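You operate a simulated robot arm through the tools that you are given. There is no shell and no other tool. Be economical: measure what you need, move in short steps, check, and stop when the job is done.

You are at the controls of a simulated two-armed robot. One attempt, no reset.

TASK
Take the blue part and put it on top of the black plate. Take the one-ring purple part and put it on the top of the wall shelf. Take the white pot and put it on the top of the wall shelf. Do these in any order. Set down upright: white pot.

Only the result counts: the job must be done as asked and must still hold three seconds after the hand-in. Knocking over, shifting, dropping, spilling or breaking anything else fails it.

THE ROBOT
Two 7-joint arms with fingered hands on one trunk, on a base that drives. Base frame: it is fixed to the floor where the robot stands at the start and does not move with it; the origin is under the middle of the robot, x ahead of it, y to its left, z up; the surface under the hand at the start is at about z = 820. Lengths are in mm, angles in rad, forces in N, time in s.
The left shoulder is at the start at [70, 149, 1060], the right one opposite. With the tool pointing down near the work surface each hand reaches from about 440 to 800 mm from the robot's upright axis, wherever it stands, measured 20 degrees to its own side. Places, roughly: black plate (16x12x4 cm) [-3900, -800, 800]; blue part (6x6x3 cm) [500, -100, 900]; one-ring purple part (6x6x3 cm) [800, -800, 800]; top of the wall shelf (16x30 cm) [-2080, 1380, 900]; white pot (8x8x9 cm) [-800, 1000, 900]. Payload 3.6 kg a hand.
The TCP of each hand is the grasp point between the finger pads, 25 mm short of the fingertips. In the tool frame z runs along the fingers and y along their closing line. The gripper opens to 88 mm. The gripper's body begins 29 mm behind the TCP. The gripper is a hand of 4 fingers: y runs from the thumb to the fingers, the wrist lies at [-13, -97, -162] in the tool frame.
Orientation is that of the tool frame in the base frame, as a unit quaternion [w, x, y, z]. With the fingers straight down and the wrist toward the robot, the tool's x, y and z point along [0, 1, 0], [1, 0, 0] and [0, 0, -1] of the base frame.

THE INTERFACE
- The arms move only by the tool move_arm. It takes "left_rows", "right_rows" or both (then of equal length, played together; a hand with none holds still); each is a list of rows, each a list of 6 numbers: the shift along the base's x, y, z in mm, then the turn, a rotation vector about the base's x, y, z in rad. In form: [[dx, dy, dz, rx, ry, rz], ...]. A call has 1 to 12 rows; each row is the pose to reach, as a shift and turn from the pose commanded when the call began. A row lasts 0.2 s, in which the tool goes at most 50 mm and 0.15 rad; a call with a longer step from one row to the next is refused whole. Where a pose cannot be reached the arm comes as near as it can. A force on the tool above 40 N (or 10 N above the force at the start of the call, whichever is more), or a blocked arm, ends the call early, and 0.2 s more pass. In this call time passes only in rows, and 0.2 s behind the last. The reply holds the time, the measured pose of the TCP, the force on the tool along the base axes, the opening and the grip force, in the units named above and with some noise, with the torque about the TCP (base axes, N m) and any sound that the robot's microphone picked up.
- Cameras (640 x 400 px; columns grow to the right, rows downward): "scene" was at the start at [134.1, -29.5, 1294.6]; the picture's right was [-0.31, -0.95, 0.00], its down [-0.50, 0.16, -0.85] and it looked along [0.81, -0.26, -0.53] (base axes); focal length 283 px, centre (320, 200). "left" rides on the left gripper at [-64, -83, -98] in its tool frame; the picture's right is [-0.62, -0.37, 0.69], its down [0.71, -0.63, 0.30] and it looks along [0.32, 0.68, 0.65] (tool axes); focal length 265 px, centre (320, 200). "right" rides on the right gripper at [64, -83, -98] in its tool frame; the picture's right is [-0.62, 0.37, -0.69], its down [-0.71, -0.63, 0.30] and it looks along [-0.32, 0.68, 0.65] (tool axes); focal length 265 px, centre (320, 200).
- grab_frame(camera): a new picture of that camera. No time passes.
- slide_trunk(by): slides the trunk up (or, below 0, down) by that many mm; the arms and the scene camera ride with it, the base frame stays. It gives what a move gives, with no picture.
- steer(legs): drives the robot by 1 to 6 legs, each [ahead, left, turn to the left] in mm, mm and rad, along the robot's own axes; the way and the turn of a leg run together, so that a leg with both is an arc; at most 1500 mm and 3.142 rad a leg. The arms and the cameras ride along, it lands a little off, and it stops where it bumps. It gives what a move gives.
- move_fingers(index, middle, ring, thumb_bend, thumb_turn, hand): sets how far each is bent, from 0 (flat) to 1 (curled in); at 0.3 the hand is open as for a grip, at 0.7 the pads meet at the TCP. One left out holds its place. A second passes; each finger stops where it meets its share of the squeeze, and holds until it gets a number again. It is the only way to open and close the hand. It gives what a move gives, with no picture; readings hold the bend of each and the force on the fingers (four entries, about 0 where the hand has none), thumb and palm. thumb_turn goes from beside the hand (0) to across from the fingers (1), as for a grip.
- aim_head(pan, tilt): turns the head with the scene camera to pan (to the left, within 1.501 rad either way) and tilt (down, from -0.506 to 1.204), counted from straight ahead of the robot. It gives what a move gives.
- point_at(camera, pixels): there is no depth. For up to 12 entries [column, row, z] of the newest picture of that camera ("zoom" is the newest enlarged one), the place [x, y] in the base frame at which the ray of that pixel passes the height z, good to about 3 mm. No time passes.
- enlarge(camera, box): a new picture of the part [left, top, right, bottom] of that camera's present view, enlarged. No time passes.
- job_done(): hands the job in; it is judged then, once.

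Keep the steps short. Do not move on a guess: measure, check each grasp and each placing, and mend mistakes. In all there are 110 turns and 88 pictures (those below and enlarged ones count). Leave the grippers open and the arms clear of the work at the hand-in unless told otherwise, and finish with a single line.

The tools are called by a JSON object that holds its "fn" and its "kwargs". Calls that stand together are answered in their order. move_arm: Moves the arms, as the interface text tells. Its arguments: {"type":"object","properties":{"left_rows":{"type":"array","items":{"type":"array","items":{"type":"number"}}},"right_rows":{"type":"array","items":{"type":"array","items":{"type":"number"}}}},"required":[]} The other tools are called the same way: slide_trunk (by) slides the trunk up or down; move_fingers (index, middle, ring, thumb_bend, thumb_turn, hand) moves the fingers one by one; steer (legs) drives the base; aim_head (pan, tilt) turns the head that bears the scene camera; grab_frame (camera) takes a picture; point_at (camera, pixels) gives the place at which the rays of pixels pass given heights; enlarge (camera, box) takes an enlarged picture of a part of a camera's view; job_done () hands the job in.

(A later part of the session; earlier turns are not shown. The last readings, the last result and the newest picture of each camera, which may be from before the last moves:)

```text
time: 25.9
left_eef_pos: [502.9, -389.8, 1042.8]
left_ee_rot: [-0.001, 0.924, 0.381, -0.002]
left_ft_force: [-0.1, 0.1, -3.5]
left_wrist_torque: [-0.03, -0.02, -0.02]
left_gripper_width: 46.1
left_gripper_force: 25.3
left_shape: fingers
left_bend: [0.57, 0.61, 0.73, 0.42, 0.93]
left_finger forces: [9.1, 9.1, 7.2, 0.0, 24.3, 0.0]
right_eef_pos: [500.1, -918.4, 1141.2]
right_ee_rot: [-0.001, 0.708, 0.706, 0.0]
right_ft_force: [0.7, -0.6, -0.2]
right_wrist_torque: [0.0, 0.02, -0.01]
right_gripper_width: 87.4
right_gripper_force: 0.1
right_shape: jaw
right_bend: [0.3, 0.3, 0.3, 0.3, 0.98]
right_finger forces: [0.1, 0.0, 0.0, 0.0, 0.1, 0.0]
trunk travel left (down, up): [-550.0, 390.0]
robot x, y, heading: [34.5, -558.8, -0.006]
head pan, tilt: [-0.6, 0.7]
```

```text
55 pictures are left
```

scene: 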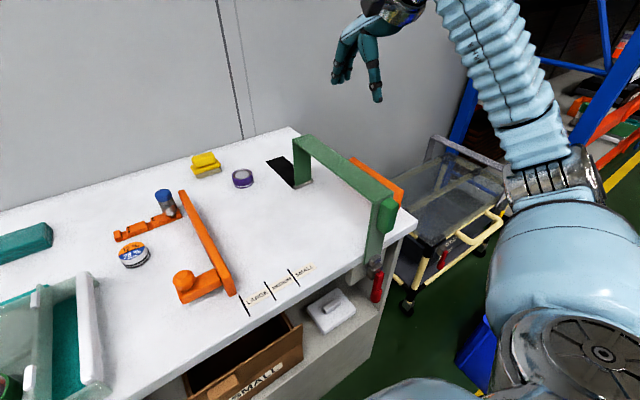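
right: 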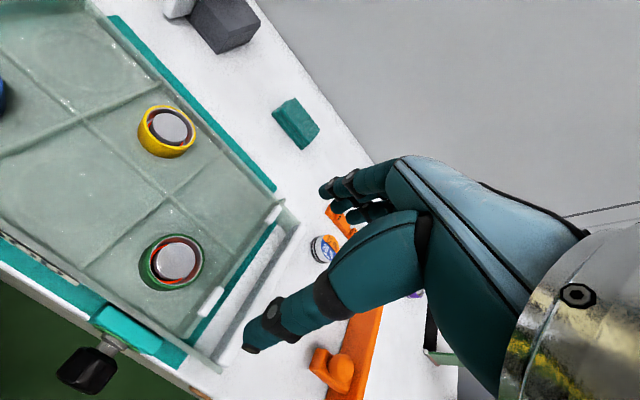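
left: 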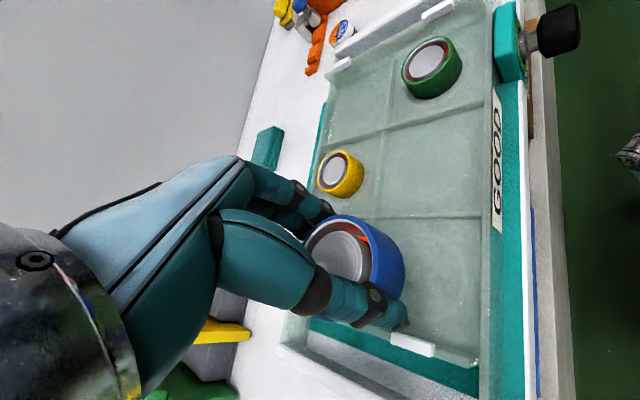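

Clear. I'll move the right hand high over purple (272 ahead, 132 left), then down to z≈960.

{"fn": "move_arm", "kwargs": {"right_rows": [[30, 24, 0, 0, 0, 0], [65, 44, 0, 0, 0, 0], [105, 64, 0, 0, 0, 0], [145, 84, 0, 0, 0, 0], [185, 104, 0, 0, 0, 0], [225, 124, -10, 0, 0, 0], [260, 132, -40, 0, 0, 0], [272, 132, -85, 0, 0, 0], [272, 132, -130, 0, 0, 0], [272, 132, -175, 0, 0, 0]]}}

{"fn": "grab_frame", "kwargs": {"camera": "right"}}

{"fn": "grab_frame", "kwargs": {"camera": "scene"}}

```text
time: 28.1
left_eef_pos: [501.2, -386.3, 1043.0]
left_ee_rot: [-0.001, 0.924, 0.382, -0.002]
left_ft_force: [-0.7, -0.1, -3.6]
left_wrist_torque: [-0.06, -0.06, 0.01]
left_gripper_width: 46.2
left_gripper_force: 25.1
left_shape: fingers
left_bend: [0.57, 0.61, 0.73, 0.42, 0.93]
left_finger forces: [9.1, 9.2, 7.0, 0.0, 24.3, 0.0]
right_eef_pos: [775.6, -783.8, 964.3]
right_ee_rot: [-0.001, 0.707, 0.707, 0.0]
right_ft_force: [-0.5, -0.2, -0.9]
right_wrist_torque: [-0.02, 0.03, -0.02]
right_gripper_width: 87.7
right_gripper_force: 0.1
right_shape: jaw
right_bend: [0.3, 0.3, 0.3, 0.3, 0.98]
right_finger forces: [0.1, 0.1, 0.1, 0.0, 0.0, 0.0]
trunk travel left (down, up): [-550.0, 390.0]
robot x, y, heading: [30.8, -559.1, -0.006]
head pan, tilt: [-0.6, 0.7]
```

```text
54 pictures are left
```

right: 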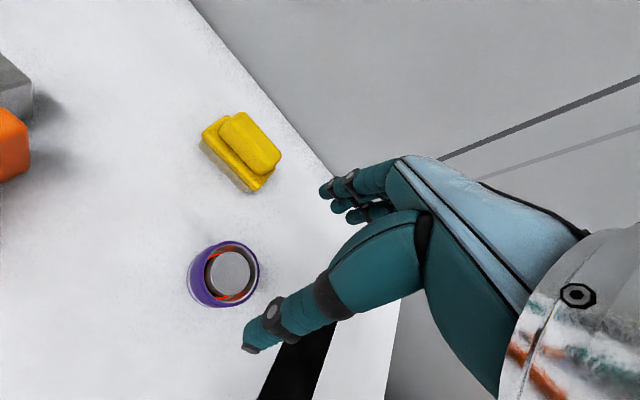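

```text
53 pictures are left
```

scene: 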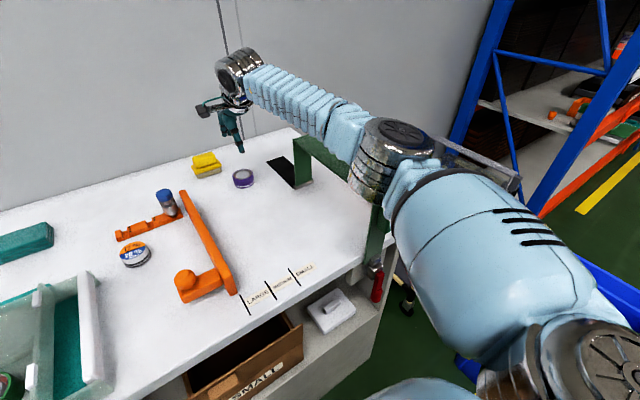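

The elbow is near the bridge, so I'll estimate its height before lowering. I'll also measure purple's rim in the right camera (centre about 231,270).

{"fn": "point_at", "kwargs": {"camera": "scene", "pixels": [[400, 150, 950], [400, 150, 1000], [400, 150, 1050], [400, 150, 1100], [360, 190, 950], [360, 190, 1000], [360, 190, 1050], [242, 177, 850]]}}

{"fn": "point_at", "kwargs": {"camera": "right", "pixels": [[231, 270, 850], [231, 270, 840]]}}

{"fn": "enlarge", "kwargs": {"camera": "right", "box": [160, 220, 320, 320]}}

```text
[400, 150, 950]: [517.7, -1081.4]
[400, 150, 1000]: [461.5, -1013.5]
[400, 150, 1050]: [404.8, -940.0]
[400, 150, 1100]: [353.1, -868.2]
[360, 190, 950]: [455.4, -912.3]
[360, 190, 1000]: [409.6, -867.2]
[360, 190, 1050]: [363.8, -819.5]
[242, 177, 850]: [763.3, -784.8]
```

```text
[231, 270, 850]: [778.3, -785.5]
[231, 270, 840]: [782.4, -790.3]
```

```text
4.00 times, centred on (240, 270) of right
```

zoom: 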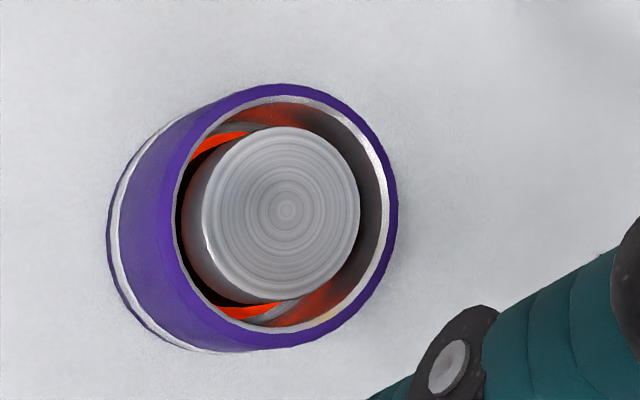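

Elbow is at about z 1070 with the bridge top at 950. I'll raise the trunk 100 mm so the elbow stays well above the bridge, then check.

{"fn": "slide_trunk", "kwargs": {"by": 100}}

{"fn": "move_arm", "kwargs": {"right_rows": [[0, 0, -40, 0, 0, 0], [0, 0, -80, 0, 0, 0], [0, -2, -120, 0, 0, 0], [0, -2, -150, 0, 0, 0]]}}

{"fn": "grab_frame", "kwargs": {"camera": "right"}}

{"fn": "grab_frame", "kwargs": {"camera": "scene"}}

```text
time: 29.5
left_eef_pos: [499.6, -386.1, 1145.3]
left_ee_rot: [0.0, 0.924, 0.382, -0.001]
left_ft_force: [-0.7, 0.4, -3.5]
left_wrist_torque: [-0.02, -0.05, -0.01]
left_gripper_width: 46.0
left_gripper_force: 24.5
left_shape: fingers
left_bend: [0.57, 0.61, 0.73, 0.42, 0.93]
left_finger forces: [9.0, 9.2, 7.0, 0.1, 24.3, 0.0]
right_eef_pos: [773.6, -785.3, 1064.4]
right_ee_rot: [0.0, 0.708, 0.706, 0.001]
right_ft_force: [0.3, 0.1, 0.5]
right_wrist_torque: [0.03, -0.04, 0.0]
right_gripper_width: 87.5
right_gripper_force: 0.2
right_shape: jaw
right_bend: [0.3, 0.3, 0.3, 0.3, 0.98]
right_finger forces: [0.0, 0.1, 0.0, 0.1, 0.0, 0.1]
trunk travel left (down, up): [-650.0, 290.0]
robot x, y, heading: [31.4, -558.0, -0.005]
head pan, tilt: [-0.6, 0.7]
```

```text
time: 30.5
left_eef_pos: [501.2, -387.1, 1144.0]
left_ee_rot: [-0.001, 0.924, 0.383, -0.001]
left_ft_force: [-0.4, 0.5, -3.2]
left_wrist_torque: [-0.02, -0.07, 0.02]
left_gripper_width: 46.5
left_gripper_force: 24.8
left_shape: fingers
left_bend: [0.57, 0.61, 0.73, 0.42, 0.93]
left_finger forces: [9.1, 9.2, 7.0, 0.0, 24.1, 0.0]
right_eef_pos: [772.9, -788.2, 914.3]
right_ee_rot: [0.001, 0.708, 0.706, 0.0]
right_ft_force: [-0.2, 0.6, 0.1]
right_wrist_torque: [-0.01, 0.02, 0.02]
right_gripper_width: 87.8
right_gripper_force: 0.1
right_shape: jaw
right_bend: [0.3, 0.3, 0.3, 0.3, 0.98]
right_finger forces: [0.1, 0.0, 0.0, 0.0, 0.0, 0.0]
trunk travel left (down, up): [-650.0, 290.0]
robot x, y, heading: [32.6, -558.1, -0.003]
head pan, tilt: [-0.6, 0.7]
```

```text
51 pictures are left
```

right: 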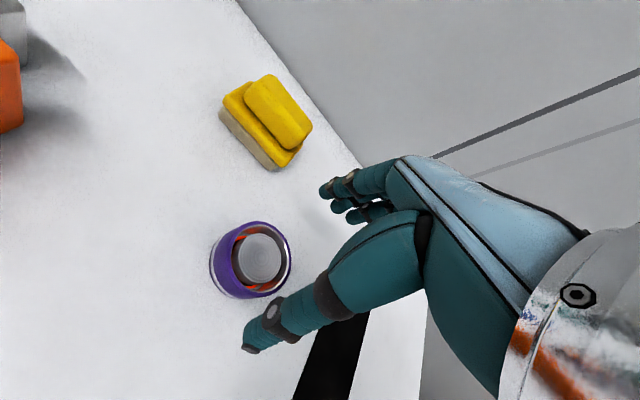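

```text
50 pictures are left
```

scene: 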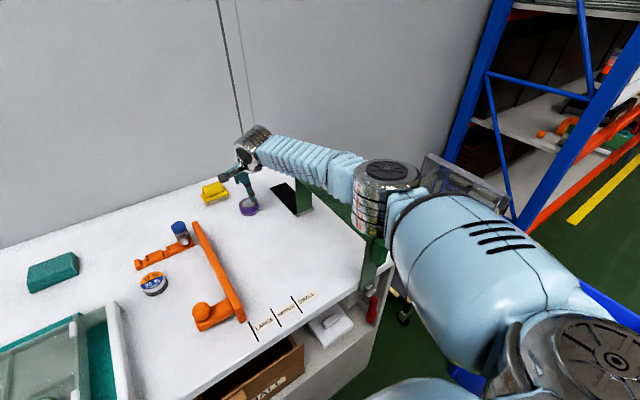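

Purple's rim centre (259,259) matches the predicted (260,261), so it's centred. I'll check elbow height again before the last 74 mm.

{"fn": "point_at", "kwargs": {"camera": "scene", "pixels": [[388, 180, 1000], [388, 180, 1050], [388, 180, 1100], [388, 180, 1150], [368, 232, 950], [368, 232, 1000], [368, 232, 1050]]}}

{"fn": "enlarge", "kwargs": {"camera": "scene", "box": [220, 110, 460, 310]}}

```text
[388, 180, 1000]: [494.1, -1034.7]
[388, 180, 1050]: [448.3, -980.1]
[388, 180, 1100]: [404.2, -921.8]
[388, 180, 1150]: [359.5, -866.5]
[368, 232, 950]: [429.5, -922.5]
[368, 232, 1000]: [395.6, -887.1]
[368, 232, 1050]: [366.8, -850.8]
```

```text
2.00 times, centred on (340, 210) of scene
```

zoom: 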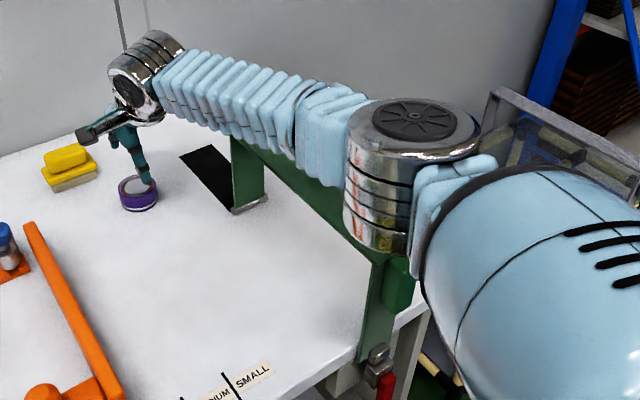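

Elbow bottom is about z 1010 and would drop near the bridge. I'll raise the trunk 40 mm more, then lower the hand in steps.

{"fn": "slide_trunk", "kwargs": {"by": 40}}

{"fn": "move_arm", "kwargs": {"right_rows": [[0, 0, -40, 0, 0, 0], [0, 0, -70, 0, 0, 0], [0, 0, -90, 0, 0, 0]]}}

{"fn": "enlarge", "kwargs": {"camera": "scene", "box": [220, 110, 460, 310]}}

{"fn": "grab_frame", "kwargs": {"camera": "right"}}

```text
time: 31.3
left_eef_pos: [499.7, -387.3, 1184.2]
left_ee_rot: [0.0, 0.924, 0.382, -0.001]
left_ft_force: [-0.4, 0.5, -3.3]
left_wrist_torque: [-0.05, -0.02, -0.03]
left_gripper_width: 45.9
left_gripper_force: 24.9
left_shape: fingers
left_bend: [0.57, 0.61, 0.73, 0.42, 0.93]
left_finger forces: [9.1, 9.2, 6.9, 0.0, 24.3, 0.0]
right_eef_pos: [773.3, -789.2, 954.7]
right_ee_rot: [0.0, 0.708, 0.706, 0.0]
right_ft_force: [0.3, -0.3, 0.3]
right_wrist_torque: [0.01, -0.04, 0.01]
right_gripper_width: 87.8
right_gripper_force: 0.1
right_shape: jaw
right_bend: [0.3, 0.3, 0.3, 0.3, 0.98]
right_finger forces: [0.0, 0.0, 0.1, 0.0, 0.0, 0.1]
trunk travel left (down, up): [-690.0, 250.0]
robot x, y, heading: [30.4, -558.1, -0.004]
head pan, tilt: [-0.6, 0.7]
```

```text
time: 32.1
left_eef_pos: [500.3, -386.2, 1184.0]
left_ee_rot: [0.001, 0.924, 0.382, 0.0]
left_ft_force: [-0.5, -0.8, -2.8]
left_wrist_torque: [-0.01, -0.05, -0.02]
left_gripper_width: 46.1
left_gripper_force: 24.5
left_shape: fingers
left_bend: [0.57, 0.61, 0.73, 0.42, 0.93]
left_finger forces: [9.1, 9.1, 7.0, 0.0, 24.2, 0.0]
right_eef_pos: [774.3, -789.7, 866.5]
right_ee_rot: [0.002, 0.709, 0.706, 0.0]
right_ft_force: [0.5, 0.4, -0.1]
right_wrist_torque: [0.0, 0.0, -0.01]
right_gripper_width: 87.8
right_gripper_force: 0.0
right_shape: jaw
right_bend: [0.3, 0.3, 0.3, 0.3, 0.98]
right_finger forces: [0.1, 0.1, 0.1, 0.0, 0.1, 0.0]
trunk travel left (down, up): [-690.0, 250.0]
robot x, y, heading: [31.8, -555.9, -0.005]
head pan, tilt: [-0.6, 0.7]
```

```text
2.00 times, centred on (340, 210) of scene
```

zoom: 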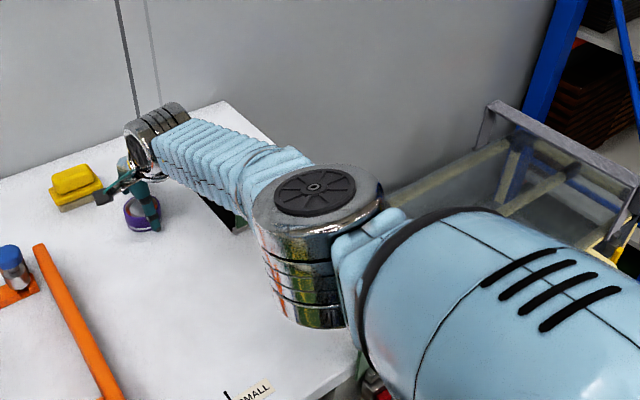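

```text
47 pictures are left
```

right: 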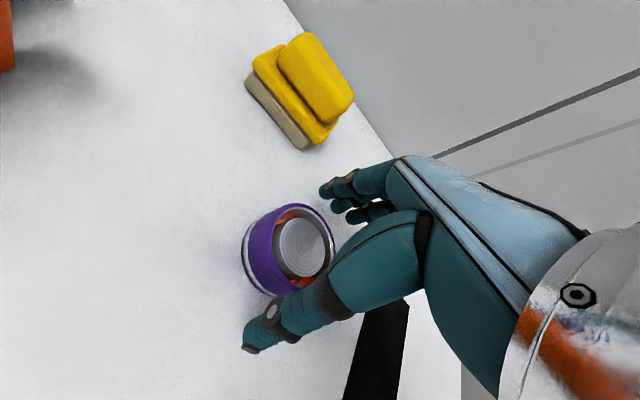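

Centred: rim (303,248) against predicted (305,248). I'll lower 15 mm and close.

{"fn": "move_arm", "kwargs": {"right_rows": [[0, 0, -8, 0, 0, 0], [0, 0, -15, 0, 0, 0]]}}

{"fn": "move_fingers", "kwargs": {"hand": "right", "index": 0.6, "middle": 0.6, "ring": 0.6, "thumb_bend": 0.6}}

{"fn": "move_fingers", "kwargs": {"hand": "right", "index": 0.75, "middle": 0.75, "ring": 0.75, "thumb_bend": 0.75}}

{"fn": "grab_frame", "kwargs": {"camera": "right"}}

```text
time: 32.7
left_eef_pos: [500.1, -386.9, 1184.2]
left_ee_rot: [0.001, 0.924, 0.382, 0.0]
left_ft_force: [0.9, -0.4, -3.2]
left_wrist_torque: [-0.01, -0.02, -0.03]
left_gripper_width: 46.4
left_gripper_force: 24.7
left_shape: fingers
left_bend: [0.57, 0.61, 0.73, 0.42, 0.93]
left_finger forces: [9.0, 9.2, 7.0, 0.0, 24.3, 0.0]
right_eef_pos: [772.6, -788.3, 859.4]
right_ee_rot: [0.0, 0.708, 0.706, 0.001]
right_ft_force: [-0.1, -0.2, 0.3]
right_wrist_torque: [0.0, -0.05, 0.04]
right_gripper_width: 87.7
right_gripper_force: 0.1
right_shape: jaw
right_bend: [0.3, 0.3, 0.3, 0.3, 0.98]
right_finger forces: [0.1, 0.0, 0.0, 0.0, 0.0, 0.1]
right hand out of reach, approached as far as the arm can: row 1, 2
trunk travel left (down, up): [-690.0, 250.0]
robot x, y, heading: [31.9, -558.7, -0.016]
head pan, tilt: [-0.6, 0.7]
```

```text
time: 33.7
left_eef_pos: [499.3, -386.9, 1183.1]
left_ee_rot: [0.001, 0.924, 0.382, -0.001]
left_ft_force: [-0.8, -0.1, -2.5]
left_wrist_torque: [-0.01, -0.03, -0.02]
left_gripper_width: 46.1
left_gripper_force: 23.7
left_shape: fingers
left_bend: [0.57, 0.61, 0.73, 0.42, 0.93]
left_finger forces: [9.1, 9.2, 6.9, 0.0, 24.2, 0.0]
right_eef_pos: [772.5, -788.2, 857.6]
right_ee_rot: [-0.001, 0.708, 0.706, 0.0]
right_ft_force: [1.0, -0.9, 0.1]
right_wrist_torque: [-0.02, -0.13, 0.0]
right_gripper_width: 45.5
right_gripper_force: 10.3
right_shape: fingers
right_bend: [0.5, 0.53, 0.59, 0.48, 0.96]
right_finger forces: [5.4, 5.5, 0.5, 0.0, 10.2, 0.0]
trunk travel left (down, up): [-690.0, 250.0]
robot x, y, heading: [30.4, -561.2, -0.005]
head pan, tilt: [-0.6, 0.7]
```

```text
time: 34.7
left_eef_pos: [500.6, -387.0, 1184.7]
left_ee_rot: [-0.001, 0.924, 0.382, -0.001]
left_ft_force: [-0.2, -0.3, -3.3]
left_wrist_torque: [-0.02, -0.03, -0.04]
left_gripper_width: 46.0
left_gripper_force: 25.3
left_shape: fingers
left_bend: [0.57, 0.61, 0.73, 0.42, 0.93]
left_finger forces: [9.0, 9.2, 6.9, 0.1, 24.3, 0.1]
right_eef_pos: [771.8, -789.1, 859.5]
right_ee_rot: [0.0, 0.708, 0.706, -0.001]
right_ft_force: [0.9, 0.5, -0.2]
right_wrist_torque: [0.04, 0.01, -0.03]
right_gripper_width: 46.0
right_gripper_force: 24.2
right_shape: fingers
right_bend: [0.71, 0.62, 0.74, 0.42, 0.92]
right_finger forces: [11.0, 8.6, 7.0, 0.0, 21.6, 0.0]
trunk travel left (down, up): [-690.0, 250.0]
robot x, y, heading: [27.5, -558.0, -0.007]
head pan, tilt: [-0.6, 0.7]
```

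```text
46 pictures are left
```

right: 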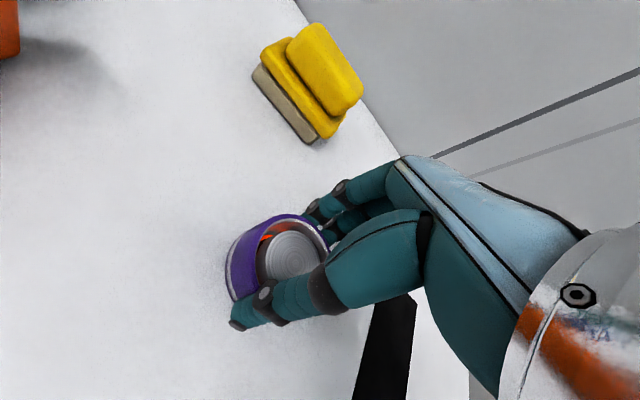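

Grip force is 24 N, but the part sits a little off-centre. I'll lift gently by 20 mm and look.

{"fn": "move_arm", "kwargs": {"right_rows": [[0, 0, 8, 0, 0, 0], [0, 0, 20, 0, 0, 0]]}}

{"fn": "grab_frame", "kwargs": {"camera": "right"}}

{"fn": "enlarge", "kwargs": {"camera": "scene", "box": [240, 150, 340, 240]}}

```text
time: 35.3
left_eef_pos: [501.0, -388.8, 1185.0]
left_ee_rot: [-0.001, 0.924, 0.382, -0.001]
left_ft_force: [-0.7, -0.5, -3.2]
left_wrist_torque: [-0.02, -0.03, -0.03]
left_gripper_width: 46.3
left_gripper_force: 24.3
left_shape: fingers
left_bend: [0.57, 0.61, 0.73, 0.42, 0.93]
left_finger forces: [9.0, 9.0, 6.9, 0.1, 24.3, 0.0]
right_eef_pos: [768.7, -789.6, 879.1]
right_ee_rot: [0.0, 0.708, 0.706, 0.0]
right_ft_force: [0.5, 0.0, -3.5]
right_wrist_torque: [0.03, -0.05, -0.01]
right_gripper_width: 46.0
right_gripper_force: 24.5
right_shape: fingers
right_bend: [0.71, 0.62, 0.74, 0.41, 0.92]
right_finger forces: [10.6, 8.3, 7.5, 0.0, 21.4, 0.1]
trunk travel left (down, up): [-690.0, 250.0]
robot x, y, heading: [32.8, -559.8, -0.007]
head pan, tilt: [-0.6, 0.7]
```

```text
45 pictures are left
```

right: 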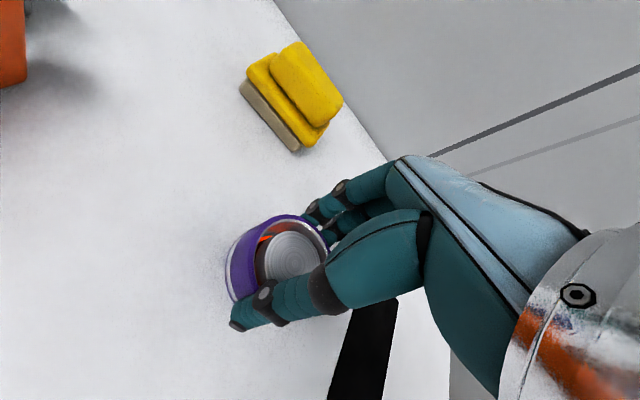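

```text
4.44 times, centred on (290, 195) of scene
```

zoom: 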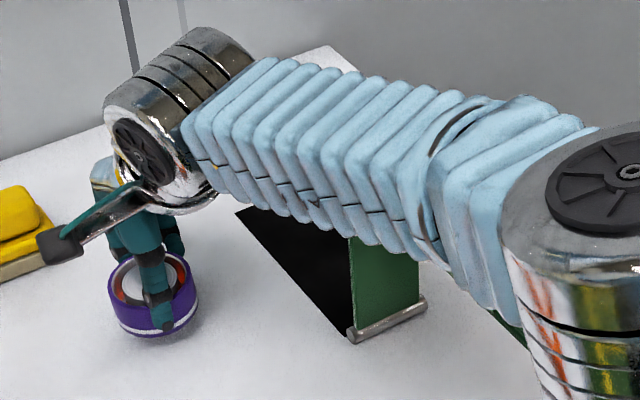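

Purple is held. I'll lift it 220 mm straight up, then draw it back toward the robot.

{"fn": "move_arm", "kwargs": {"right_rows": [[0, 0, 40, 0, 0, 0], [0, 0, 85, 0, 0, 0], [0, 0, 130, 0, 0, 0], [0, 0, 175, 0, 0, 0], [0, 0, 220, 0, 0, 0], [-40, 0, 235, 0, 0, 0], [-85, 0, 240, 0, 0, 0], [-130, 0, 240, 0, 0, 0], [-175, 0, 240, 0, 0, 0], [-220, 0, 240, 0, 0, 0], [-260, 0, 240, 0, 0, 0]]}}

{"fn": "grab_frame", "kwargs": {"camera": "scene"}}

{"fn": "grab_frame", "kwargs": {"camera": "right"}}

```text
time: 37.7
left_eef_pos: [498.8, -385.0, 1185.1]
left_ee_rot: [0.0, 0.924, 0.382, 0.0]
left_ft_force: [-0.5, -0.4, -2.8]
left_wrist_torque: [-0.03, -0.04, 0.01]
left_gripper_width: 46.1
left_gripper_force: 24.5
left_shape: fingers
left_bend: [0.57, 0.61, 0.73, 0.42, 0.93]
left_finger forces: [9.0, 9.3, 7.0, 0.0, 24.3, 0.0]
right_eef_pos: [510.2, -786.2, 1117.6]
right_ee_rot: [0.001, 0.708, 0.706, 0.0]
right_ft_force: [-0.7, -0.4, -3.3]
right_wrist_torque: [-0.01, -0.03, 0.02]
right_gripper_width: 45.9
right_gripper_force: 23.6
right_shape: fingers
right_bend: [0.71, 0.62, 0.74, 0.41, 0.92]
right_finger forces: [10.5, 9.1, 5.9, 0.0, 21.1, 0.1]
trunk travel left (down, up): [-690.0, 250.0]
robot x, y, heading: [32.7, -559.9, -0.008]
head pan, tilt: [-0.6, 0.7]
```

```text
43 pictures are left
```

scene: 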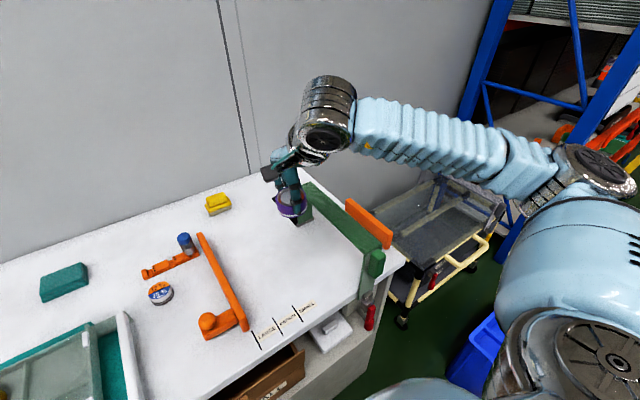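

```text
42 pictures are left
```

right: 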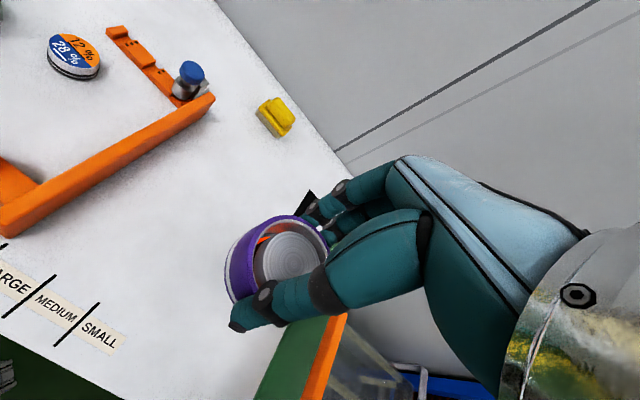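

Both parts are held and the bridge is undisturbed. I'll back away from the table 430 mm, then look toward the left side.

{"fn": "steer", "kwargs": {"legs": [[-430, 0, 0], [0, 0, 1.57]]}}

{"fn": "aim_head", "kwargs": {"pan": 0.0, "tilt": 0.45}}

{"fn": "grab_frame", "kwargs": {"camera": "scene"}}

{"fn": "aim_head", "kwargs": {"pan": 0.9, "tilt": 0.45}}

{"fn": "grab_frame", "kwargs": {"camera": "scene"}}

```text
time: 53.8
left_eef_pos: [-584.0, -89.3, 1184.1]
left_ee_rot: [0.001, 0.377, 0.926, -0.001]
left_ft_force: [0.8, -0.1, -3.7]
left_wrist_torque: [0.04, -0.03, 0.02]
left_gripper_width: 45.5
left_gripper_force: 23.4
left_shape: fingers
left_bend: [0.71, 0.62, 0.73, 0.42, 0.93]
left_finger forces: [8.1, 9.3, 6.4, 0.0, 22.6, 0.0]
right_eef_pos: [-184.2, -74.5, 1116.0]
right_ee_rot: [0.0, -0.005, 1.0, 0.0]
right_ft_force: [0.6, 0.4, -3.9]
right_wrist_torque: [0.04, -0.01, 0.0]
right_gripper_width: 45.4
right_gripper_force: 21.7
right_shape: fingers
right_bend: [0.72, 0.63, 0.74, 0.4, 0.92]
right_finger forces: [10.7, 9.1, 3.8, 0.0, 20.0, 0.0]
trunk travel left (down, up): [-690.0, 250.0]
robot x, y, heading: [-404.5, -557.2, 1.576]
head pan, tilt: [-0.6, 0.7]
```

```text
time: 54.8
left_eef_pos: [-584.6, -90.5, 1183.6]
left_ee_rot: [0.001, 0.377, 0.926, -0.001]
left_ft_force: [-0.6, 0.6, -3.7]
left_wrist_torque: [0.04, 0.0, -0.01]
left_gripper_width: 45.4
left_gripper_force: 23.6
left_shape: fingers
left_bend: [0.71, 0.62, 0.73, 0.42, 0.93]
left_finger forces: [8.1, 9.4, 6.4, 0.0, 22.6, 0.0]
right_eef_pos: [-185.1, -74.6, 1116.4]
right_ee_rot: [0.0, -0.005, 1.0, -0.001]
right_ft_force: [0.5, 0.2, -2.3]
right_wrist_torque: [0.0, 0.0, -0.01]
right_gripper_width: 45.6
right_gripper_force: 22.2
right_shape: fingers
right_bend: [0.72, 0.63, 0.74, 0.4, 0.92]
right_finger forces: [10.8, 9.0, 3.8, 0.0, 20.0, 0.1]
trunk travel left (down, up): [-690.0, 250.0]
robot x, y, heading: [-409.1, -554.1, 1.582]
head pan, tilt: [0.0, 0.45]
```

```text
41 pictures are left
```

scene: 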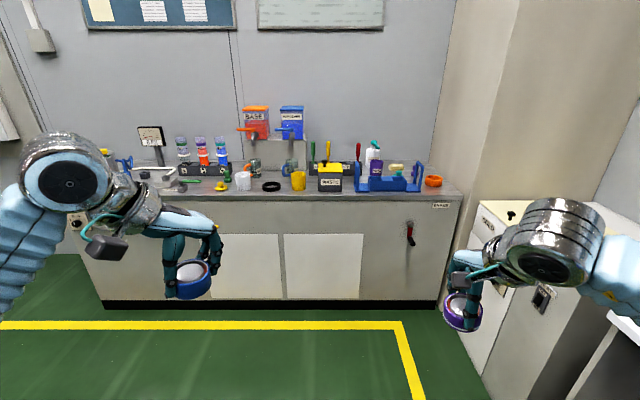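

```text
time: 56.0
left_eef_pos: [-583.7, -90.6, 1183.9]
left_ee_rot: [0.0, 0.377, 0.926, -0.001]
left_ft_force: [-0.6, 1.0, -3.3]
left_wrist_torque: [-0.02, -0.02, 0.0]
left_gripper_width: 45.2
left_gripper_force: 22.9
left_shape: fingers
left_bend: [0.71, 0.62, 0.73, 0.42, 0.93]
left_finger forces: [8.1, 9.3, 6.3, 0.1, 22.6, 0.0]
right_eef_pos: [-184.0, -74.9, 1117.3]
right_ee_rot: [0.0, -0.005, 1.0, -0.001]
right_ft_force: [0.4, -0.6, -3.3]
right_wrist_torque: [0.04, -0.03, 0.01]
right_gripper_width: 45.3
right_gripper_force: 21.3
right_shape: fingers
right_bend: [0.72, 0.63, 0.74, 0.4, 0.92]
right_finger forces: [10.8, 9.1, 3.9, 0.1, 20.0, 0.0]
trunk travel left (down, up): [-690.0, 250.0]
robot x, y, heading: [-406.4, -555.1, 1.579]
head pan, tilt: [0.901, 0.45]
```

```text
40 pictures are left
```

scene: 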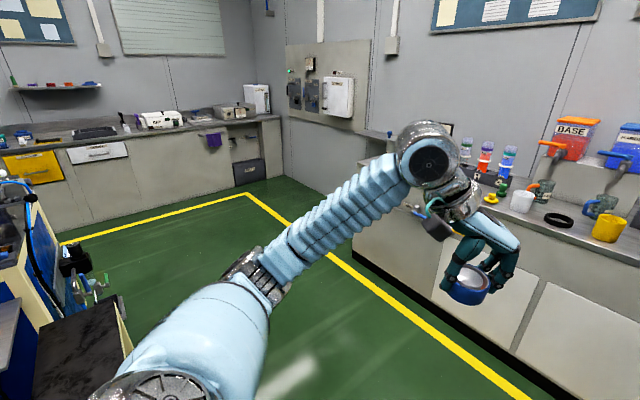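

I see the white pot at (242,180) in the first view. I'll enlarge it and the wall area left of that bench to find the wall shelf.

{"fn": "enlarge", "kwargs": {"camera": "scene", "box": [270, 20, 430, 180]}}

{"fn": "aim_head", "kwargs": {"pan": 0.25, "tilt": 0.4}}

{"fn": "enlarge", "kwargs": {"camera": "scene", "box": [210, 90, 460, 260]}}

```text
2.50 times, centred on (350, 100) of scene
```

zoom: 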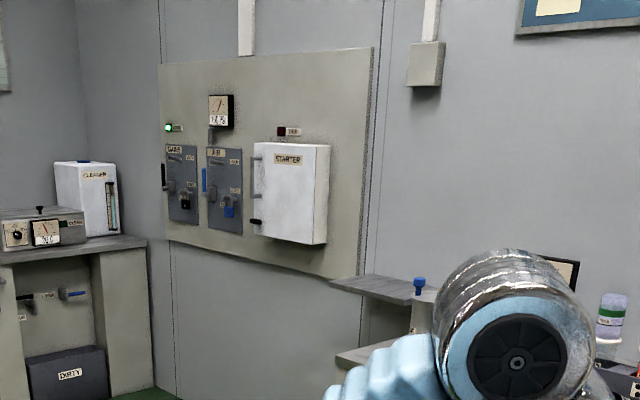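

```text
time: 57.0
left_eef_pos: [-584.7, -90.9, 1184.2]
left_ee_rot: [-0.001, 0.377, 0.926, -0.001]
left_ft_force: [0.3, -0.3, -3.4]
left_wrist_torque: [0.06, -0.11, -0.01]
left_gripper_width: 45.1
left_gripper_force: 23.3
left_shape: fingers
left_bend: [0.71, 0.62, 0.73, 0.42, 0.93]
left_finger forces: [8.1, 9.3, 6.3, 0.0, 22.5, 0.0]
right_eef_pos: [-184.4, -75.4, 1116.3]
right_ee_rot: [0.0, -0.005, 1.0, 0.001]
right_ft_force: [0.4, -0.2, -3.5]
right_wrist_torque: [0.06, -0.02, -0.01]
right_gripper_width: 45.4
right_gripper_force: 22.1
right_shape: fingers
right_bend: [0.72, 0.63, 0.74, 0.4, 0.92]
right_finger forces: [10.8, 9.2, 3.8, 0.0, 19.9, 0.1]
trunk travel left (down, up): [-690.0, 250.0]
robot x, y, heading: [-408.6, -561.0, 1.581]
head pan, tilt: [0.25, 0.4]
```

```text
2.35 times, centred on (335, 175) of scene
```

zoom: 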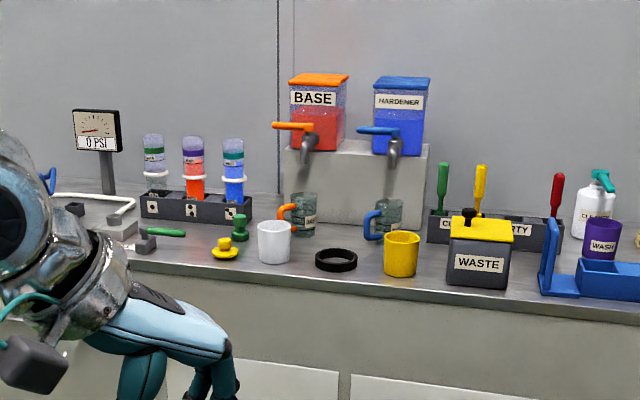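

The pot is at about (275,240) in the zoom, and the wall shelf seems to be the grey slab by the panel. I'll drive ahead 550 mm and look left for obstacles.

{"fn": "steer", "kwargs": {"legs": [[550, 0, 0]]}}

{"fn": "aim_head", "kwargs": {"pan": 1.1, "tilt": 0.5}}

{"fn": "grab_frame", "kwargs": {"camera": "scene"}}

```text
time: 64.7
left_eef_pos: [-588.7, 474.4, 1183.9]
left_ee_rot: [0.001, 0.379, 0.925, -0.001]
left_ft_force: [-0.2, 0.2, -2.8]
left_wrist_torque: [-0.01, -0.03, -0.01]
left_gripper_width: 45.3
left_gripper_force: 23.0
left_shape: fingers
left_bend: [0.71, 0.62, 0.73, 0.42, 0.93]
left_finger forces: [8.1, 9.2, 6.2, 0.0, 22.7, 0.0]
right_eef_pos: [-189.9, 487.4, 1117.3]
right_ee_rot: [0.001, -0.003, 1.0, 0.0]
right_ft_force: [-0.1, 0.2, -3.0]
right_wrist_torque: [0.04, -0.03, -0.03]
right_gripper_width: 45.3
right_gripper_force: 21.6
right_shape: fingers
right_bend: [0.72, 0.63, 0.74, 0.4, 0.92]
right_finger forces: [10.6, 9.0, 3.8, 0.0, 19.8, 0.0]
trunk travel left (down, up): [-690.0, 250.0]
robot x, y, heading: [-409.1, 5.7, 1.576]
head pan, tilt: [0.25, 0.4]
```

```text
time: 65.8
left_eef_pos: [-587.5, 475.2, 1183.5]
left_ee_rot: [0.001, 0.379, 0.925, 0.0]
left_ft_force: [-0.9, 0.7, -4.4]
left_wrist_torque: [0.02, -0.04, 0.01]
left_gripper_width: 45.0
left_gripper_force: 22.7
left_shape: fingers
left_bend: [0.71, 0.62, 0.73, 0.42, 0.93]
left_finger forces: [8.1, 9.3, 6.2, 0.0, 22.7, 0.1]
right_eef_pos: [-187.6, 488.8, 1115.3]
right_ee_rot: [-0.001, -0.004, 1.0, 0.0]
right_ft_force: [0.2, -0.5, -3.0]
right_wrist_torque: [0.02, -0.01, -0.02]
right_gripper_width: 45.4
right_gripper_force: 21.3
right_shape: fingers
right_bend: [0.72, 0.63, 0.74, 0.4, 0.92]
right_finger forces: [10.8, 9.0, 3.8, 0.0, 19.9, 0.0]
trunk travel left (down, up): [-690.0, 250.0]
robot x, y, heading: [-410.9, 10.0, 1.572]
head pan, tilt: [1.1, 0.499]
```

```text
37 pictures are left
```

scene: 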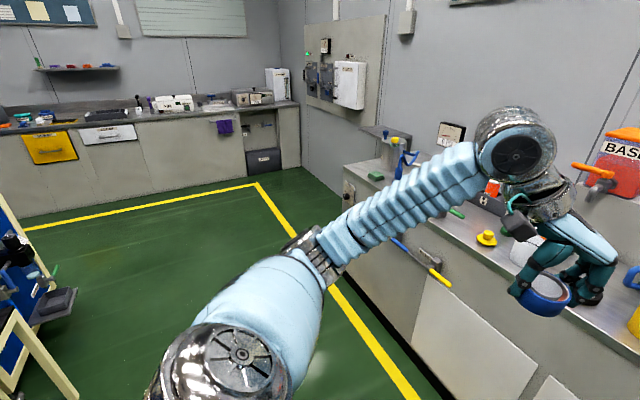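

The aisle along the bench is clear. I'll measure the bench end, the slab, and the machine at left.

{"fn": "point_at", "kwargs": {"camera": "scene", "pixels": [[345, 170, 850], [385, 133, 900], [410, 137, 900], [365, 130, 900], [75, 395, 0], [60, 300, 700], [0, 200, 1000], [298, 168, 0], [262, 185, 0]]}}

{"fn": "enlarge", "kwargs": {"camera": "scene", "box": [330, 100, 470, 190]}}

```text
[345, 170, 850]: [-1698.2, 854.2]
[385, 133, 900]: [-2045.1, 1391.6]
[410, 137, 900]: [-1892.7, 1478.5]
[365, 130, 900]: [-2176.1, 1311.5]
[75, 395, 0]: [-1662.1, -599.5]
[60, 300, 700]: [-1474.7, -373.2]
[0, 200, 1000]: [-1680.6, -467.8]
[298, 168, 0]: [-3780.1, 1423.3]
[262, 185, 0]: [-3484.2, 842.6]
```

```text
4.44 times, centred on (400, 145) of scene
```

zoom: 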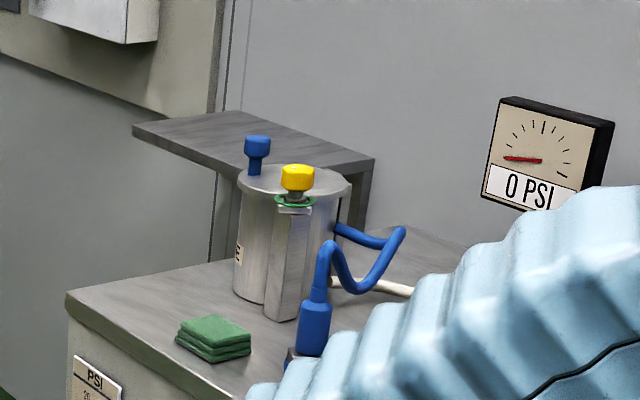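

The shelf slab is at about x -2180…-1890, y 1300–1480, z≈900, and clear. I'll go 200 ahead to stay clear of the machine at left, strafe left along the bench to x≈-2290, and look.

{"fn": "steer", "kwargs": {"legs": [[190, 0, 0], [0, 1400, 0], [0, 480, 0]]}}

{"fn": "aim_head", "kwargs": {"pan": -0.2, "tilt": 0.55}}

{"fn": "grab_frame", "kwargs": {"camera": "scene"}}

```text
time: 92.6
left_eef_pos: [-2483.8, 606.8, 1183.8]
left_ee_rot: [0.001, 0.365, 0.931, -0.001]
left_ft_force: [-0.4, 0.2, -3.6]
left_wrist_torque: [0.0, -0.03, 0.02]
left_gripper_width: 44.9
left_gripper_force: 22.7
left_shape: fingers
left_bend: [0.71, 0.62, 0.73, 0.42, 0.93]
left_finger forces: [8.1, 9.1, 6.3, 0.0, 22.2, 0.0]
right_eef_pos: [-2084.4, 632.2, 1116.8]
right_ee_rot: [0.0, -0.017, 1.0, -0.001]
right_ft_force: [0.1, -0.3, -2.8]
right_wrist_torque: [0.07, -0.02, -0.02]
right_gripper_width: 45.4
right_gripper_force: 21.6
right_shape: fingers
right_bend: [0.72, 0.63, 0.74, 0.4, 0.93]
right_finger forces: [10.8, 9.0, 3.4, 0.0, 19.5, 0.0]
trunk travel left (down, up): [-690.0, 250.0]
robot x, y, heading: [-2294.7, 144.7, 1.608]
head pan, tilt: [1.1, 0.499]
```

```text
time: 94.1
left_eef_pos: [-2485.4, 606.0, 1183.4]
left_ee_rot: [0.001, 0.365, 0.931, -0.001]
left_ft_force: [0.5, -0.8, -3.4]
left_wrist_torque: [0.07, -0.06, -0.01]
left_gripper_width: 44.9
left_gripper_force: 22.3
left_shape: fingers
left_bend: [0.71, 0.62, 0.73, 0.42, 0.93]
left_finger forces: [8.1, 9.2, 6.2, 0.0, 22.3, 0.1]
right_eef_pos: [-2085.0, 631.5, 1116.5]
right_ee_rot: [0.0, -0.018, 1.0, -0.001]
right_ft_force: [-1.3, 0.3, -3.1]
right_wrist_torque: [0.04, -0.01, -0.02]
right_gripper_width: 45.1
right_gripper_force: 21.8
right_shape: fingers
right_bend: [0.72, 0.63, 0.74, 0.4, 0.93]
right_finger forces: [10.8, 9.1, 3.4, 0.1, 19.5, 0.0]
trunk travel left (down, up): [-690.0, 250.0]
robot x, y, heading: [-2295.2, 145.0, 1.605]
head pan, tilt: [-0.201, 0.55]
```

```text
35 pictures are left
```

scene: 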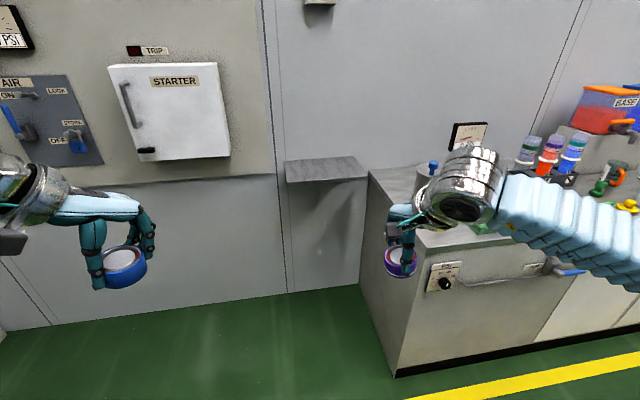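

The shelf's corners are near (284,160), (357,156), (371,180) and (286,183). I'll measure them and the starter box.

{"fn": "point_at", "kwargs": {"camera": "scene", "pixels": [[284, 160, 900], [357, 156, 900], [371, 177, 900], [286, 182, 900], [395, 375, 0], [360, 285, 0], [285, 295, 0], [130, 160, 1200], [232, 155, 1200]]}}

{"fn": "enlarge", "kwargs": {"camera": "scene", "box": [250, 120, 450, 220]}}

```text
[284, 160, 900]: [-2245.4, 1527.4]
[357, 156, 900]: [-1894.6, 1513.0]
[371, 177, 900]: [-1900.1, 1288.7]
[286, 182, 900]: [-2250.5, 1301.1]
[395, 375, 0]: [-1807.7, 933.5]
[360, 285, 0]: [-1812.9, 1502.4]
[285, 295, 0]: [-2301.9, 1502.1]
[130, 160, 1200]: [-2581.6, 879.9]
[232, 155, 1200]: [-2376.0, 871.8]
```

```text
3.20 times, centred on (350, 170) of scene
```

zoom: 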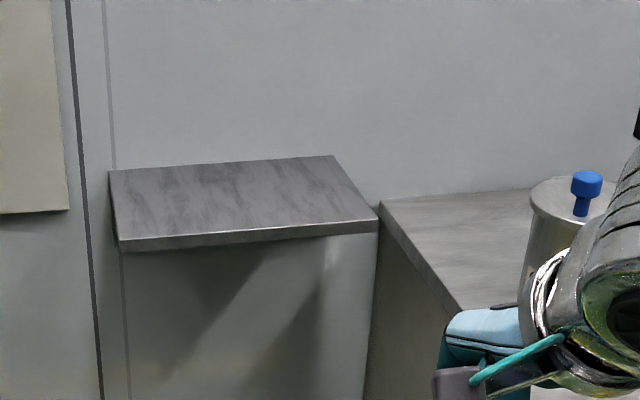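

The shelf's back edge meets the wall (y 1502), so its top is at about z≈910. I'll straighten the heading and drive ahead 590, then check with both cameras.

{"fn": "steer", "kwargs": {"legs": [[0, 0, -0.035], [590, 0, 0]]}}

{"fn": "grab_frame", "kwargs": {"camera": "scene"}}

{"fn": "grab_frame", "kwargs": {"camera": "right"}}

```text
time: 102.8
left_eef_pos: [-2471.4, 1214.2, 1184.0]
left_ee_rot: [0.001, 0.379, 0.925, -0.001]
left_ft_force: [0.2, -0.4, -4.2]
left_wrist_torque: [0.04, -0.05, -0.01]
left_gripper_width: 44.9
left_gripper_force: 22.7
left_shape: fingers
left_bend: [0.71, 0.62, 0.73, 0.42, 0.93]
left_finger forces: [8.1, 9.2, 6.2, 0.0, 22.2, 0.1]
right_eef_pos: [-2071.6, 1228.5, 1117.0]
right_ee_rot: [0.0, -0.004, 1.0, -0.002]
right_ft_force: [-0.3, 0.1, -2.9]
right_wrist_torque: [0.04, 0.0, 0.02]
right_gripper_width: 45.1
right_gripper_force: 21.0
right_shape: fingers
right_bend: [0.72, 0.63, 0.74, 0.4, 0.93]
right_finger forces: [10.8, 9.0, 3.4, 0.1, 19.2, 0.0]
trunk travel left (down, up): [-690.0, 250.0]
robot x, y, heading: [-2297.3, 744.6, 1.574]
head pan, tilt: [-0.201, 0.55]
```

```text
33 pictures are left
```

scene: 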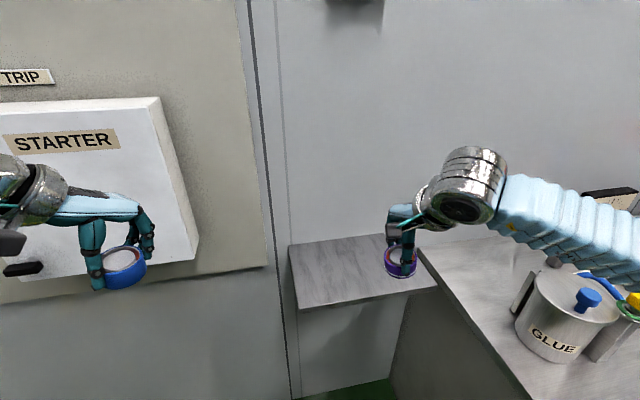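

```text
32 pictures are left
```

right: 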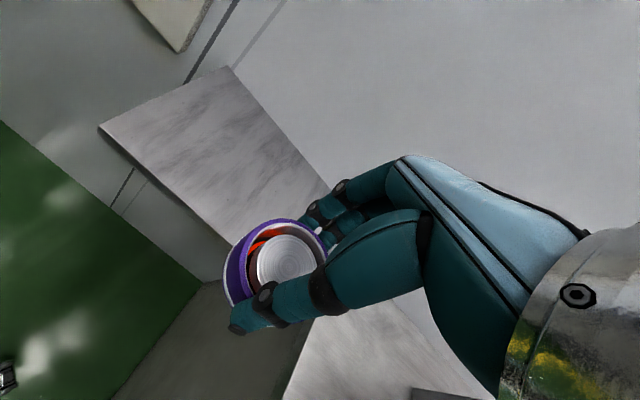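

I'll triangulate the shelf's left corners with both cameras: scene (288,245) and (298,309), right (231,67) and (99,126).

{"fn": "point_at", "kwargs": {"camera": "scene", "pixels": [[288, 245, 900], [288, 245, 930], [288, 245, 960], [298, 307, 900], [298, 307, 930], [298, 307, 960], [440, 288, 900], [440, 288, 930]]}}

{"fn": "point_at", "kwargs": {"camera": "right", "pixels": [[231, 67, 900], [231, 67, 930], [231, 67, 960], [99, 126, 900], [99, 126, 930], [99, 126, 960]]}}

```text
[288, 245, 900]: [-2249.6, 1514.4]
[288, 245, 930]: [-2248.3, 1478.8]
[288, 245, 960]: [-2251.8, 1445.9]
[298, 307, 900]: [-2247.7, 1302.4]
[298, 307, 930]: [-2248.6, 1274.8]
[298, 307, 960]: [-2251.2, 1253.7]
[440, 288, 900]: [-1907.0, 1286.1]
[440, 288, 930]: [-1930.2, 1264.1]
```

```text
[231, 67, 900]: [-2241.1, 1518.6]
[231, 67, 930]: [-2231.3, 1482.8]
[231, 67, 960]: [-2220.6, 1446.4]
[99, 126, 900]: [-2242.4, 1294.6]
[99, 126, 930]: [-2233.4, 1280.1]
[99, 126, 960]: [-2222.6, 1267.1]
```

The shelf top comes out at z≈900, x -2248…-1905, y 1295…1505. I'll move purple over (-2150,1385), to TCP z≈960.

{"fn": "move_arm", "kwargs": {"right_rows": [[-20, 40, 0, 0, 0, 0], [-40, 80, 0, 0, 0, 0], [-60, 120, -10, 0, 0, 0], [-78, 150, -40, 0, 0, 0], [-78, 156, -85, 0, 0, 0], [-78, 156, -125, 0, 0, 0], [-78, 156, -155, 0, 0, 0]]}}

{"fn": "grab_frame", "kwargs": {"camera": "scene"}}

{"fn": "grab_frame", "kwargs": {"camera": "right"}}

```text
time: 104.3
left_eef_pos: [-2473.5, 1215.9, 1183.1]
left_ee_rot: [0.002, 0.379, 0.926, -0.001]
left_ft_force: [0.5, 0.0, -3.6]
left_wrist_torque: [0.04, -0.05, -0.02]
left_gripper_width: 45.0
left_gripper_force: 22.4
left_shape: fingers
left_bend: [0.71, 0.62, 0.73, 0.42, 0.93]
left_finger forces: [8.0, 9.1, 6.2, 0.0, 22.1, 0.0]
right_eef_pos: [-2147.6, 1385.0, 960.3]
right_ee_rot: [0.0, -0.003, 1.0, -0.002]
right_ft_force: [-0.2, 0.1, -3.4]
right_wrist_torque: [0.06, -0.02, 0.01]
right_gripper_width: 45.1
right_gripper_force: 20.5
right_shape: fingers
right_bend: [0.72, 0.63, 0.74, 0.4, 0.93]
right_finger forces: [10.8, 8.9, 3.3, 0.1, 19.0, 0.0]
trunk travel left (down, up): [-690.0, 250.0]
robot x, y, heading: [-2295.3, 746.2, 1.578]
head pan, tilt: [-0.201, 0.55]
```

```text
31 pictures are left
```

scene: 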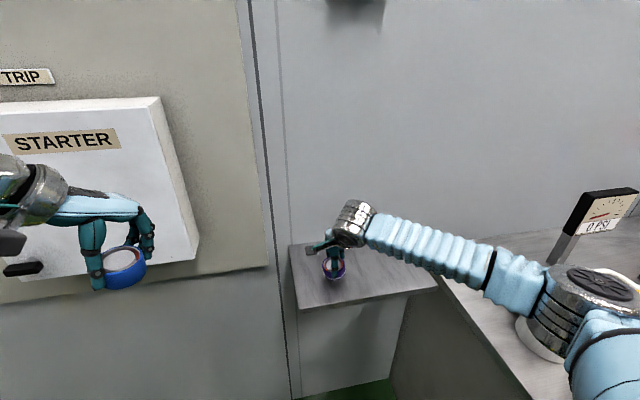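

```text
30 pictures are left
```

right: 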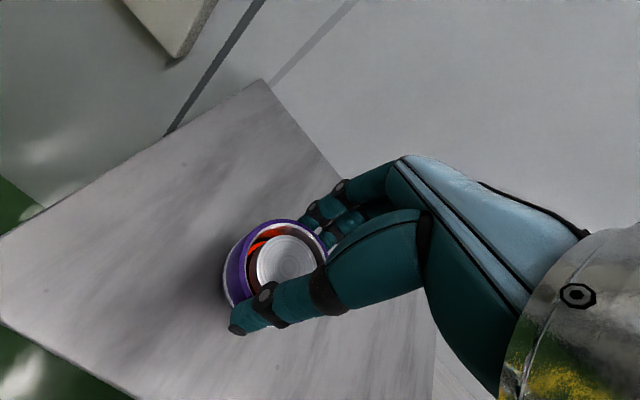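

The elbow looks close to the glue tank, so I'll check the elbow's height before lowering.

{"fn": "point_at", "kwargs": {"camera": "scene", "pixels": [[600, 283, 1050], [600, 283, 1100], [600, 283, 1150], [600, 283, 1200], [545, 345, 1050], [545, 345, 1100], [545, 345, 1000], [540, 360, 850]]}}

{"fn": "aim_head", "kwargs": {"pan": -0.8, "tilt": 0.8}}

{"fn": "grab_frame", "kwargs": {"camera": "scene"}}

```text
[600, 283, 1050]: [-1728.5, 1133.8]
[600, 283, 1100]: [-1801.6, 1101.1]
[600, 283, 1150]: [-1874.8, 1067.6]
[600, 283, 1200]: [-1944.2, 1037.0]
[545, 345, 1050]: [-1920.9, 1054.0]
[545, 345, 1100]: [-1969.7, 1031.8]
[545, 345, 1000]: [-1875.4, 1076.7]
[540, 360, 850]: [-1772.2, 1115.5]
```

```text
time: 105.3
left_eef_pos: [-2471.3, 1213.1, 1185.3]
left_ee_rot: [0.002, 0.378, 0.926, 0.0]
left_ft_force: [-0.3, 0.0, -3.5]
left_wrist_torque: [0.04, -0.04, 0.0]
left_gripper_width: 44.9
left_gripper_force: 22.8
left_shape: fingers
left_bend: [0.71, 0.62, 0.73, 0.42, 0.93]
left_finger forces: [8.0, 9.1, 6.2, 0.1, 22.2, 0.0]
right_eef_pos: [-2148.8, 1383.6, 963.8]
right_ee_rot: [0.0, -0.003, 1.0, -0.001]
right_ft_force: [-0.4, 0.1, -4.0]
right_wrist_torque: [0.09, -0.03, 0.01]
right_gripper_width: 45.0
right_gripper_force: 21.2
right_shape: fingers
right_bend: [0.72, 0.63, 0.74, 0.4, 0.93]
right_finger forces: [10.8, 8.9, 3.3, 0.1, 19.0, 0.1]
trunk travel left (down, up): [-690.0, 250.0]
robot x, y, heading: [-2296.1, 746.7, 1.576]
head pan, tilt: [-0.799, 0.799]
```

```text
29 pictures are left
```

scene: 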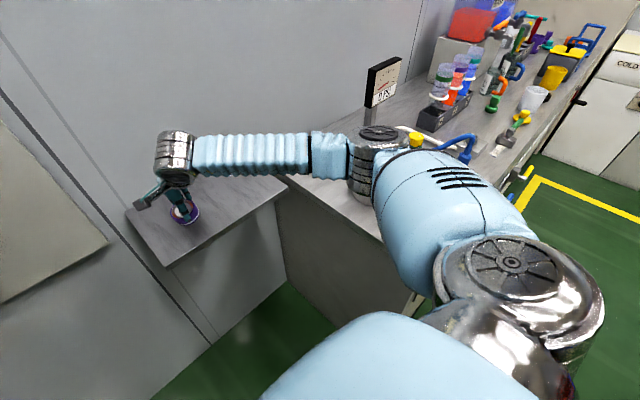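

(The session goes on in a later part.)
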